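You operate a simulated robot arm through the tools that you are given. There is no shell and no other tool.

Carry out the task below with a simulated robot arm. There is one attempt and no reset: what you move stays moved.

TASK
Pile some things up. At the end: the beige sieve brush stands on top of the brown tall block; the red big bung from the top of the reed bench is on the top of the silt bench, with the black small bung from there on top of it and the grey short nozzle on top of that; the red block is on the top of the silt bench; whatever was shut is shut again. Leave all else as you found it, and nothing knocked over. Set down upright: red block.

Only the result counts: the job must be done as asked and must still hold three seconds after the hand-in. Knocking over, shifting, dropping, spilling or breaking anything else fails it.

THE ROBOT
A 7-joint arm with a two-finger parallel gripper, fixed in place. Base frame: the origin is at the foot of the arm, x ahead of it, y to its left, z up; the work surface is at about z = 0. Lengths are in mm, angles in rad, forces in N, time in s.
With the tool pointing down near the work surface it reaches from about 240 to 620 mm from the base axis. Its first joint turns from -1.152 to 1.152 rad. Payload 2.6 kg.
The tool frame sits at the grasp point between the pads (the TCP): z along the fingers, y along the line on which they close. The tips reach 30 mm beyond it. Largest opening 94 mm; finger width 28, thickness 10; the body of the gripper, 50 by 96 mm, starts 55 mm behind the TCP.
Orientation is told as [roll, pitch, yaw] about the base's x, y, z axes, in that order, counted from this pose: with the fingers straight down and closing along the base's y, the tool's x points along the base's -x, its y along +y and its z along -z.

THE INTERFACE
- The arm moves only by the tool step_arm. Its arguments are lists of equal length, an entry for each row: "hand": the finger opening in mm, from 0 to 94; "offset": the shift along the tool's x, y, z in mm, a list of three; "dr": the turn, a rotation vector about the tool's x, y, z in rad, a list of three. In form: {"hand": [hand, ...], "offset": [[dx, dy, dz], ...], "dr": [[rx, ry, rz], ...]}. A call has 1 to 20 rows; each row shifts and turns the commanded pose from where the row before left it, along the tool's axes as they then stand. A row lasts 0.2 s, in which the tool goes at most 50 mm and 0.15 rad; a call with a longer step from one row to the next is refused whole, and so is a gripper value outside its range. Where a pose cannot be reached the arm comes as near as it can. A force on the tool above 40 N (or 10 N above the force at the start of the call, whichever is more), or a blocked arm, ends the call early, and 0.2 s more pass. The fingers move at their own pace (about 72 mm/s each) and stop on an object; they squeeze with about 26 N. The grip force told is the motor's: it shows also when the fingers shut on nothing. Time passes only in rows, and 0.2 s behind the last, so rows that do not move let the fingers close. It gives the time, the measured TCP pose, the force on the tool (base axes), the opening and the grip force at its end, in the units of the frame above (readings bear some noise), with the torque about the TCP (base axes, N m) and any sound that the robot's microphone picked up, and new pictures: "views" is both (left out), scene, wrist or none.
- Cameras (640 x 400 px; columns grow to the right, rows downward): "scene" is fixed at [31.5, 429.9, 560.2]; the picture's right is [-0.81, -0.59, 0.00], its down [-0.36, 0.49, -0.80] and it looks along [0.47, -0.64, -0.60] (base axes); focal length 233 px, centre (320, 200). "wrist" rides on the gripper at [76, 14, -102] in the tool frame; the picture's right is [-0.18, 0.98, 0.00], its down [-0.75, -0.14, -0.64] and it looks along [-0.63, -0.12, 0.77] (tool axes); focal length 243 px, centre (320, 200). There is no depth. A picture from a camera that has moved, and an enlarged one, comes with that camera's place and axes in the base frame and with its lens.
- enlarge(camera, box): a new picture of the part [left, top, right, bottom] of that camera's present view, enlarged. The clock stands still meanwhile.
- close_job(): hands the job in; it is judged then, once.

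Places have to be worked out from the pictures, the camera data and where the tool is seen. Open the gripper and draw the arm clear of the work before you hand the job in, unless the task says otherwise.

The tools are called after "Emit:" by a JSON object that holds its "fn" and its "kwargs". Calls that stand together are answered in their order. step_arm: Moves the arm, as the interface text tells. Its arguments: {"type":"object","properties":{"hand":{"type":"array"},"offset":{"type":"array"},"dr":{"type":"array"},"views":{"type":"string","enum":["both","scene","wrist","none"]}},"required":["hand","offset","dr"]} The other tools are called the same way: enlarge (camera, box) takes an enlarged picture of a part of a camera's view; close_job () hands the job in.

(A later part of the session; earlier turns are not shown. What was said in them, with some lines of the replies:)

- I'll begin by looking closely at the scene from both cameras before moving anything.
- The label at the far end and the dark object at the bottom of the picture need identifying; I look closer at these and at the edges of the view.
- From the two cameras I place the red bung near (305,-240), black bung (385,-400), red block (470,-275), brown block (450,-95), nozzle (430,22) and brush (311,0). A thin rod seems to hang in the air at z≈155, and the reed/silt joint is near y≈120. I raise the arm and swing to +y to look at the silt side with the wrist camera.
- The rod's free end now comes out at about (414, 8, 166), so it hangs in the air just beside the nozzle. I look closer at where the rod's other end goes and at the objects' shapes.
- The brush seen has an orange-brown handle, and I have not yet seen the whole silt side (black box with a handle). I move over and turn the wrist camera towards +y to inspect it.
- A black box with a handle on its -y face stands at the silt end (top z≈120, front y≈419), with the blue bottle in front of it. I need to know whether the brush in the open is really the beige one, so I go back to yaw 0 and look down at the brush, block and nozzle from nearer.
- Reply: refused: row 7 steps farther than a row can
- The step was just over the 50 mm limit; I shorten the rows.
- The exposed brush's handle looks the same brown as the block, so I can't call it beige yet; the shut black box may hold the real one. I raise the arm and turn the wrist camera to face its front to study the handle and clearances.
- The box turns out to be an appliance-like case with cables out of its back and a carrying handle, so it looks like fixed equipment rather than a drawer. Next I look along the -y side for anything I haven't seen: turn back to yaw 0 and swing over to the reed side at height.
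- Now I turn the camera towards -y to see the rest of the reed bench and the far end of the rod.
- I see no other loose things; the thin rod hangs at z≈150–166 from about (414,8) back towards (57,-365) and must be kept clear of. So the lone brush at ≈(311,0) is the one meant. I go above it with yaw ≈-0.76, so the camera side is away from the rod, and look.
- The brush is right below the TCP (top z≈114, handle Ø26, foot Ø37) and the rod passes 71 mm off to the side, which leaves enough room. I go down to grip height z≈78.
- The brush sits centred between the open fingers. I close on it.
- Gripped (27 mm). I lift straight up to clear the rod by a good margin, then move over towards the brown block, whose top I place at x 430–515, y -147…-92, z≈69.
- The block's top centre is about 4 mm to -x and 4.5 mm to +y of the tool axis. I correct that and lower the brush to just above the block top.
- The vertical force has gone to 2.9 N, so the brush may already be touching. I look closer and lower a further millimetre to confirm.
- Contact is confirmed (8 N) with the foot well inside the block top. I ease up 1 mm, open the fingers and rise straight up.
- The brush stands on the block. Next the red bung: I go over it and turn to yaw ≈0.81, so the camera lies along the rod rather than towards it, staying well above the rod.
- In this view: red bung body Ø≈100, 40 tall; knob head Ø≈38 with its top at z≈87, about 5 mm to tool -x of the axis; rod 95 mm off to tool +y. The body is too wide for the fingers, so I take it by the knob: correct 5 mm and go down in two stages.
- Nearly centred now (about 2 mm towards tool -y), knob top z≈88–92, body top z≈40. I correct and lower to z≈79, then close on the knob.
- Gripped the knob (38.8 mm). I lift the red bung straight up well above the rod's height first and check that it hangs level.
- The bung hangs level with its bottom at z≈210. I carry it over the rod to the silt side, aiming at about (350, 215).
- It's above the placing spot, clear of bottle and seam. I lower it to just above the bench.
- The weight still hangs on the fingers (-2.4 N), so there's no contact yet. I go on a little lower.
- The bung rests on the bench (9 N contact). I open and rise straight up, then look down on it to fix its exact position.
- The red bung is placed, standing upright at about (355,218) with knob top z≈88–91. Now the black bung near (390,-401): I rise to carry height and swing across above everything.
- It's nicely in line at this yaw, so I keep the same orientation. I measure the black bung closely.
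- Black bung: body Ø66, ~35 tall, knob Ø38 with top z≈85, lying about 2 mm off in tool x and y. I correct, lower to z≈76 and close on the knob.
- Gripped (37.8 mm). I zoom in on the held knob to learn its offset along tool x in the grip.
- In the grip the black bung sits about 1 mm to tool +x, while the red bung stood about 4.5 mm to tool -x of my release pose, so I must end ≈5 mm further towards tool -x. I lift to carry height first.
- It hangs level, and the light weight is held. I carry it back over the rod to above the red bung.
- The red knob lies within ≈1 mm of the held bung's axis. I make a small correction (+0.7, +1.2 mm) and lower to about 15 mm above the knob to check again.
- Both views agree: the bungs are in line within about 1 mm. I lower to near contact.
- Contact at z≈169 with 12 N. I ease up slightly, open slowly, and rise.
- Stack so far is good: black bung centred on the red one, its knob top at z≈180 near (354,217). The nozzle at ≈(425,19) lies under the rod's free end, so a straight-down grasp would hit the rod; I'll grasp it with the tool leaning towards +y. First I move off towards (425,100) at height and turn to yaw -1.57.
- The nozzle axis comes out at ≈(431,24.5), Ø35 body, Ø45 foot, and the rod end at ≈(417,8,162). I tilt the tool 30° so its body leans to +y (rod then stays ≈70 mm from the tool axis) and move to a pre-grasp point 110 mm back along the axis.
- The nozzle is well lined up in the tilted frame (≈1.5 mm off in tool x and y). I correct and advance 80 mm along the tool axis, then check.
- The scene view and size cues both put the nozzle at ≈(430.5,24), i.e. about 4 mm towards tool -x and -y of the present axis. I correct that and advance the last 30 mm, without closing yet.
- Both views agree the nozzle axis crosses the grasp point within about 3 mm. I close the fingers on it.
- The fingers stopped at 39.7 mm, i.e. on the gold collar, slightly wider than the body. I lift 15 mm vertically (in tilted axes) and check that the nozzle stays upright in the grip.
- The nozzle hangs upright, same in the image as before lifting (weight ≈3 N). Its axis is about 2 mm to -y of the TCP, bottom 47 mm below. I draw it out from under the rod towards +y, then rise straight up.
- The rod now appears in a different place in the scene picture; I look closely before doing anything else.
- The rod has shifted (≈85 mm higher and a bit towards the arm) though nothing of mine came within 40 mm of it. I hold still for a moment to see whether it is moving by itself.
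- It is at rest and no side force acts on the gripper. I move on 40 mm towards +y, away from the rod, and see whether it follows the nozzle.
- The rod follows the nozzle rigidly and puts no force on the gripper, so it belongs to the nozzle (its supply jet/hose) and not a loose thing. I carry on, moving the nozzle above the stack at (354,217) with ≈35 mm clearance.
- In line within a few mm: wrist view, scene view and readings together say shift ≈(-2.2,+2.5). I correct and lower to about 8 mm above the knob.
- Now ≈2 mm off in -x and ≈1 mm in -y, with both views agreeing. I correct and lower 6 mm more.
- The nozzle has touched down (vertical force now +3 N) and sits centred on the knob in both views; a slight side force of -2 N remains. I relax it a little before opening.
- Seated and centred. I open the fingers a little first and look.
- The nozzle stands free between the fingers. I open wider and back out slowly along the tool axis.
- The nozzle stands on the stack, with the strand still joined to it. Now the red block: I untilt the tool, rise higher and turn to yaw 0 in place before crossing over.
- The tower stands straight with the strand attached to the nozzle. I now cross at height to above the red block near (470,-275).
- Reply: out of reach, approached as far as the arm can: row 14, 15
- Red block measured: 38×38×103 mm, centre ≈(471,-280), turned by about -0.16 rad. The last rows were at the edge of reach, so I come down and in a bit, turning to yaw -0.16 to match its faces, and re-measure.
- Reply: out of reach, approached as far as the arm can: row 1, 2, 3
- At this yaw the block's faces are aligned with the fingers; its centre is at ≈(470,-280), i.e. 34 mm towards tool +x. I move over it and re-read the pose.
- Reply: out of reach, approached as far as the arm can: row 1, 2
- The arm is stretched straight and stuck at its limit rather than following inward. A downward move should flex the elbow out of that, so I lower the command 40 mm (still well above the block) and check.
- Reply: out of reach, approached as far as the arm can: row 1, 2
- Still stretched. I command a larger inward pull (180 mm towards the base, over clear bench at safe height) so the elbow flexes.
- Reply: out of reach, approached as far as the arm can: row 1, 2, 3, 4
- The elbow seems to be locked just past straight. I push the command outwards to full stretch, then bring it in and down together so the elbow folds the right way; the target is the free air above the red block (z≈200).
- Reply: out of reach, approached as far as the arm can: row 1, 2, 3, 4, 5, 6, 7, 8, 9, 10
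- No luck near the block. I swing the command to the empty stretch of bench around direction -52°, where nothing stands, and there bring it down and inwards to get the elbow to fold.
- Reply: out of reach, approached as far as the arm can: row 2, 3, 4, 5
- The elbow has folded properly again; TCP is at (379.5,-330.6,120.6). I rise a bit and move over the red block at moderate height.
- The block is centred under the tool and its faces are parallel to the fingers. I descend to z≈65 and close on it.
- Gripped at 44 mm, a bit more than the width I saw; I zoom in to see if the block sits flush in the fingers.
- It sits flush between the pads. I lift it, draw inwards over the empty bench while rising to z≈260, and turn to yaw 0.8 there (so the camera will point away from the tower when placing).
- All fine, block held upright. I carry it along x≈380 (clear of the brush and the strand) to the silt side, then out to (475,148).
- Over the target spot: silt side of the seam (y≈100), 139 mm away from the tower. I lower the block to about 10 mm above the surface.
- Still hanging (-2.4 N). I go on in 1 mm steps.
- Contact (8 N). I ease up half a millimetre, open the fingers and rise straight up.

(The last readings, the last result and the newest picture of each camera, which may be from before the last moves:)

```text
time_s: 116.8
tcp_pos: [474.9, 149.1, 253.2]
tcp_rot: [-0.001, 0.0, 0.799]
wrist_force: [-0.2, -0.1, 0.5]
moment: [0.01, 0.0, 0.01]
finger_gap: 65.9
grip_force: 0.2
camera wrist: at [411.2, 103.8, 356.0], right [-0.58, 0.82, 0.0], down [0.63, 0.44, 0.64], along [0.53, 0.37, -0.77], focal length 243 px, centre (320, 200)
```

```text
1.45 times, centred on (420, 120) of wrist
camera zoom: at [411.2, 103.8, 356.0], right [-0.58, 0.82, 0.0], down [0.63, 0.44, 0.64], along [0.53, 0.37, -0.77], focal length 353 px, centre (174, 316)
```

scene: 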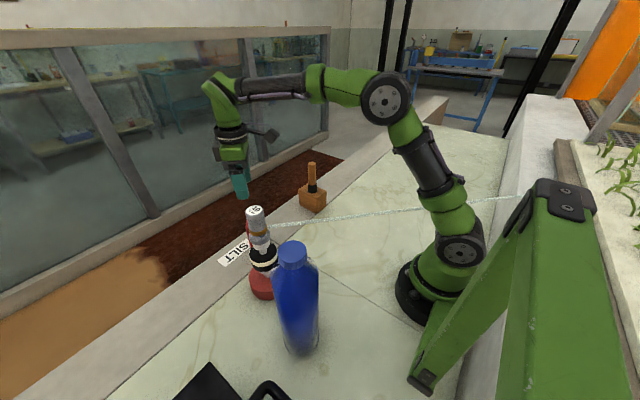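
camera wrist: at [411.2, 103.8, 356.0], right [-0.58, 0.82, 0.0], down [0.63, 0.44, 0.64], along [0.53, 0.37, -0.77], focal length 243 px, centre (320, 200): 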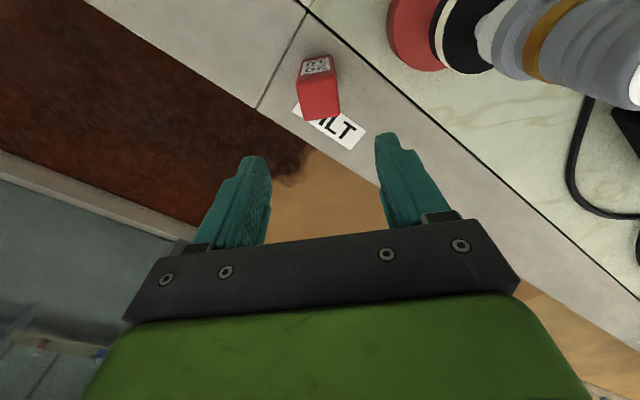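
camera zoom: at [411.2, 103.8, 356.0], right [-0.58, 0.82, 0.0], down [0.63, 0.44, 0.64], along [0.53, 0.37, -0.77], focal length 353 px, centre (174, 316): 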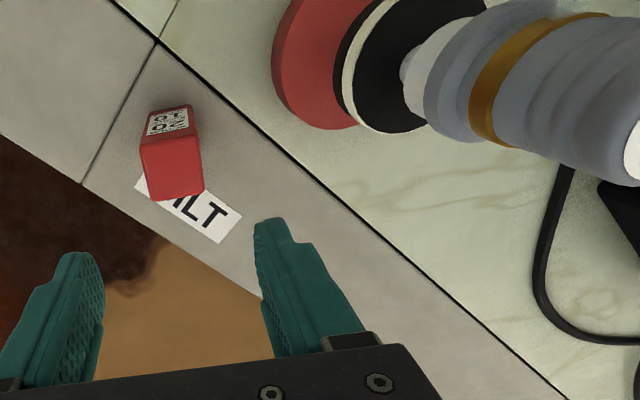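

The red block stands upright on the silt side. I rise further, swing the arm away over free bench to about the starting place, and open the gripper fully.

Emit:
{"fn": "step_arm", "kwargs": {"hand": [66, 66, 66, 66, 66, 70, 80, 90, 94, 94, 94, 94], "offset": [[0, 0, -30], [0, 0, -25], [30, -9.5, 0], [40, -12.7, 0], [40, -12.7, 0], [40, -12.7, 0], [34.4, -8, 0], [34.4, -8, 0], [34.4, -8, 0], [34.4, -8, 0], [0, 0, 0], [0, 0, 0]], "dr": [[0, 0, 0], [0, 0, 0], [0, 0, 0], [0, 0, 0], [0, 0, 0], [0, 0, 0], [0, 0, 0], [0, 0, 0], [0, 0, 0], [0, 0, 0], [0, 0, 0], [0, 0, 0]]}}

Emit:
{"fn": "enlarge", "kwargs": {"camera": "scene", "box": [180, 150, 380, 310]}}

Emit:
{"fn": "enlarge", "kwargs": {"camera": "wrist", "box": [120, 0, 520, 240]}}

```text
time_s: 119.4
tcp_pos: [334.6, -112.2, 309.8]
tcp_rot: [0.001, -0.002, 0.8]
wrist_force: [-0.4, 0.5, -0.1]
moment: [-0.01, -0.01, 0.02]
finger_gap: 93.9
grip_force: 0.0
camera wrist: at [270.5, -157.5, 412.6], right [-0.58, 0.82, 0.0], down [0.63, 0.44, 0.64], along [0.53, 0.37, -0.77], focal length 243 px, centre (320, 200)
```

scene: 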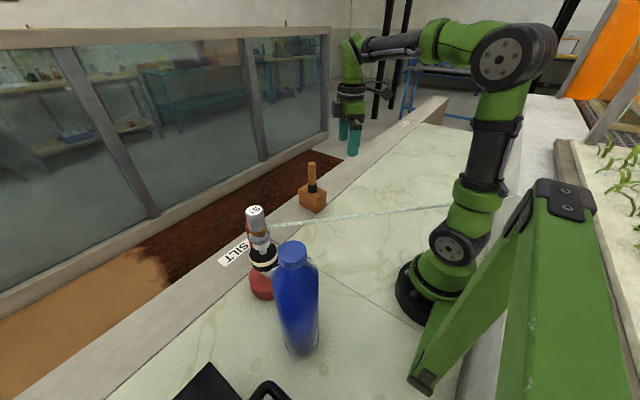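
wrist: 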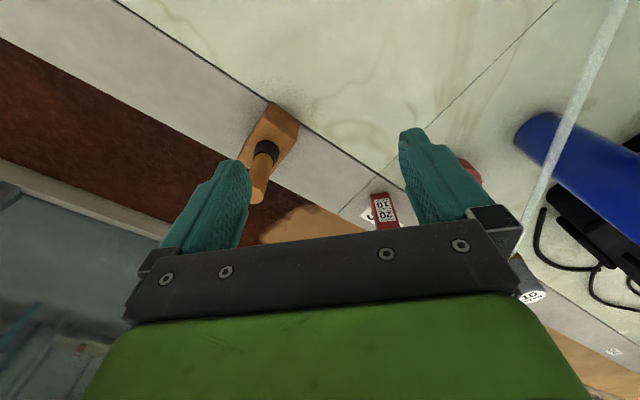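

```text
2.50 times, centred on (280, 230) of scene
camera zoom: at [31.5, 429.9, 560.2], right [-0.81, -0.59, 0.0], down [-0.36, 0.49, -0.8], along [0.47, -0.64, -0.6], focal length 582 px, centre (420, 125)
```

zoom: 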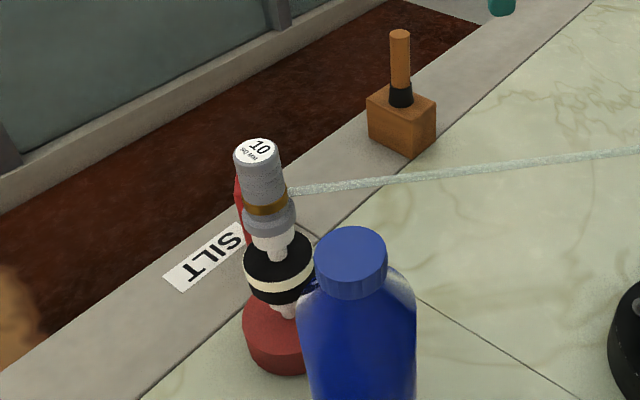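

```text
1.60 times, centred on (320, 120) of wrist
camera zoom: at [270.5, -157.5, 412.6], right [-0.58, 0.82, 0.0], down [0.63, 0.44, 0.64], along [0.53, 0.37, -0.77], focal length 388 px, centre (320, 328)
```

zoom: 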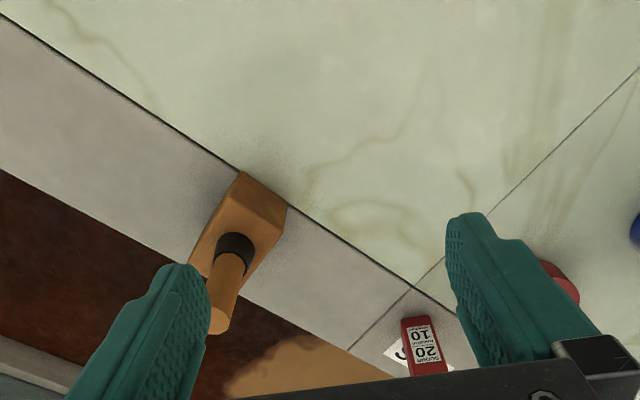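

Final check: brush on the brown block, red bung–black bung–nozzle tower straight on the silt bench, red block upright on the silt side, bottle and the rest untouched, nothing was opened, gripper open and arm clear. I hand in.

Emit:
{"fn": "close_job", "kwargs": {}}

```text
The job is handed in.
```

I handed the job in with everything placed as asked. The hand-in reply only confirmed receipt, so I don't know the judged result.

- **Brush:** it stands on the brown block. Its handle looked brown rather than beige, but it was the only brush I found, so I took it as the one meant.
- **Tower:** the red big bung, the black small bung and the grey nozzle are stacked on the silt bench. They were in line in the last pictures, more than 30 seconds after the nozzle was set down.
- **Red block:** it stands upright on the silt bench, on the grey edge strip that carries the SILT label. The marble there left too little room beside the tower. I took the strip to count as part of the bench top.
- **Thin strand:** a pale strand hung in the air near the nozzle at the start. It followed the nozzle when I lifted it, put no force I could measure on the gripper, and is still joined to the nozzle on the tower. I treated it as part of the nozzle. If it counts as a separate thing, it has been moved.
- **Nothing opened:** I found nothing that looked like a shut drawer or door to open, so there was nothing to shut again. The black case with a handle looked like fixed equipment.

The blue bottle and the brown block are where they were. At hand-in the gripper was open and the arm was clear of the work.
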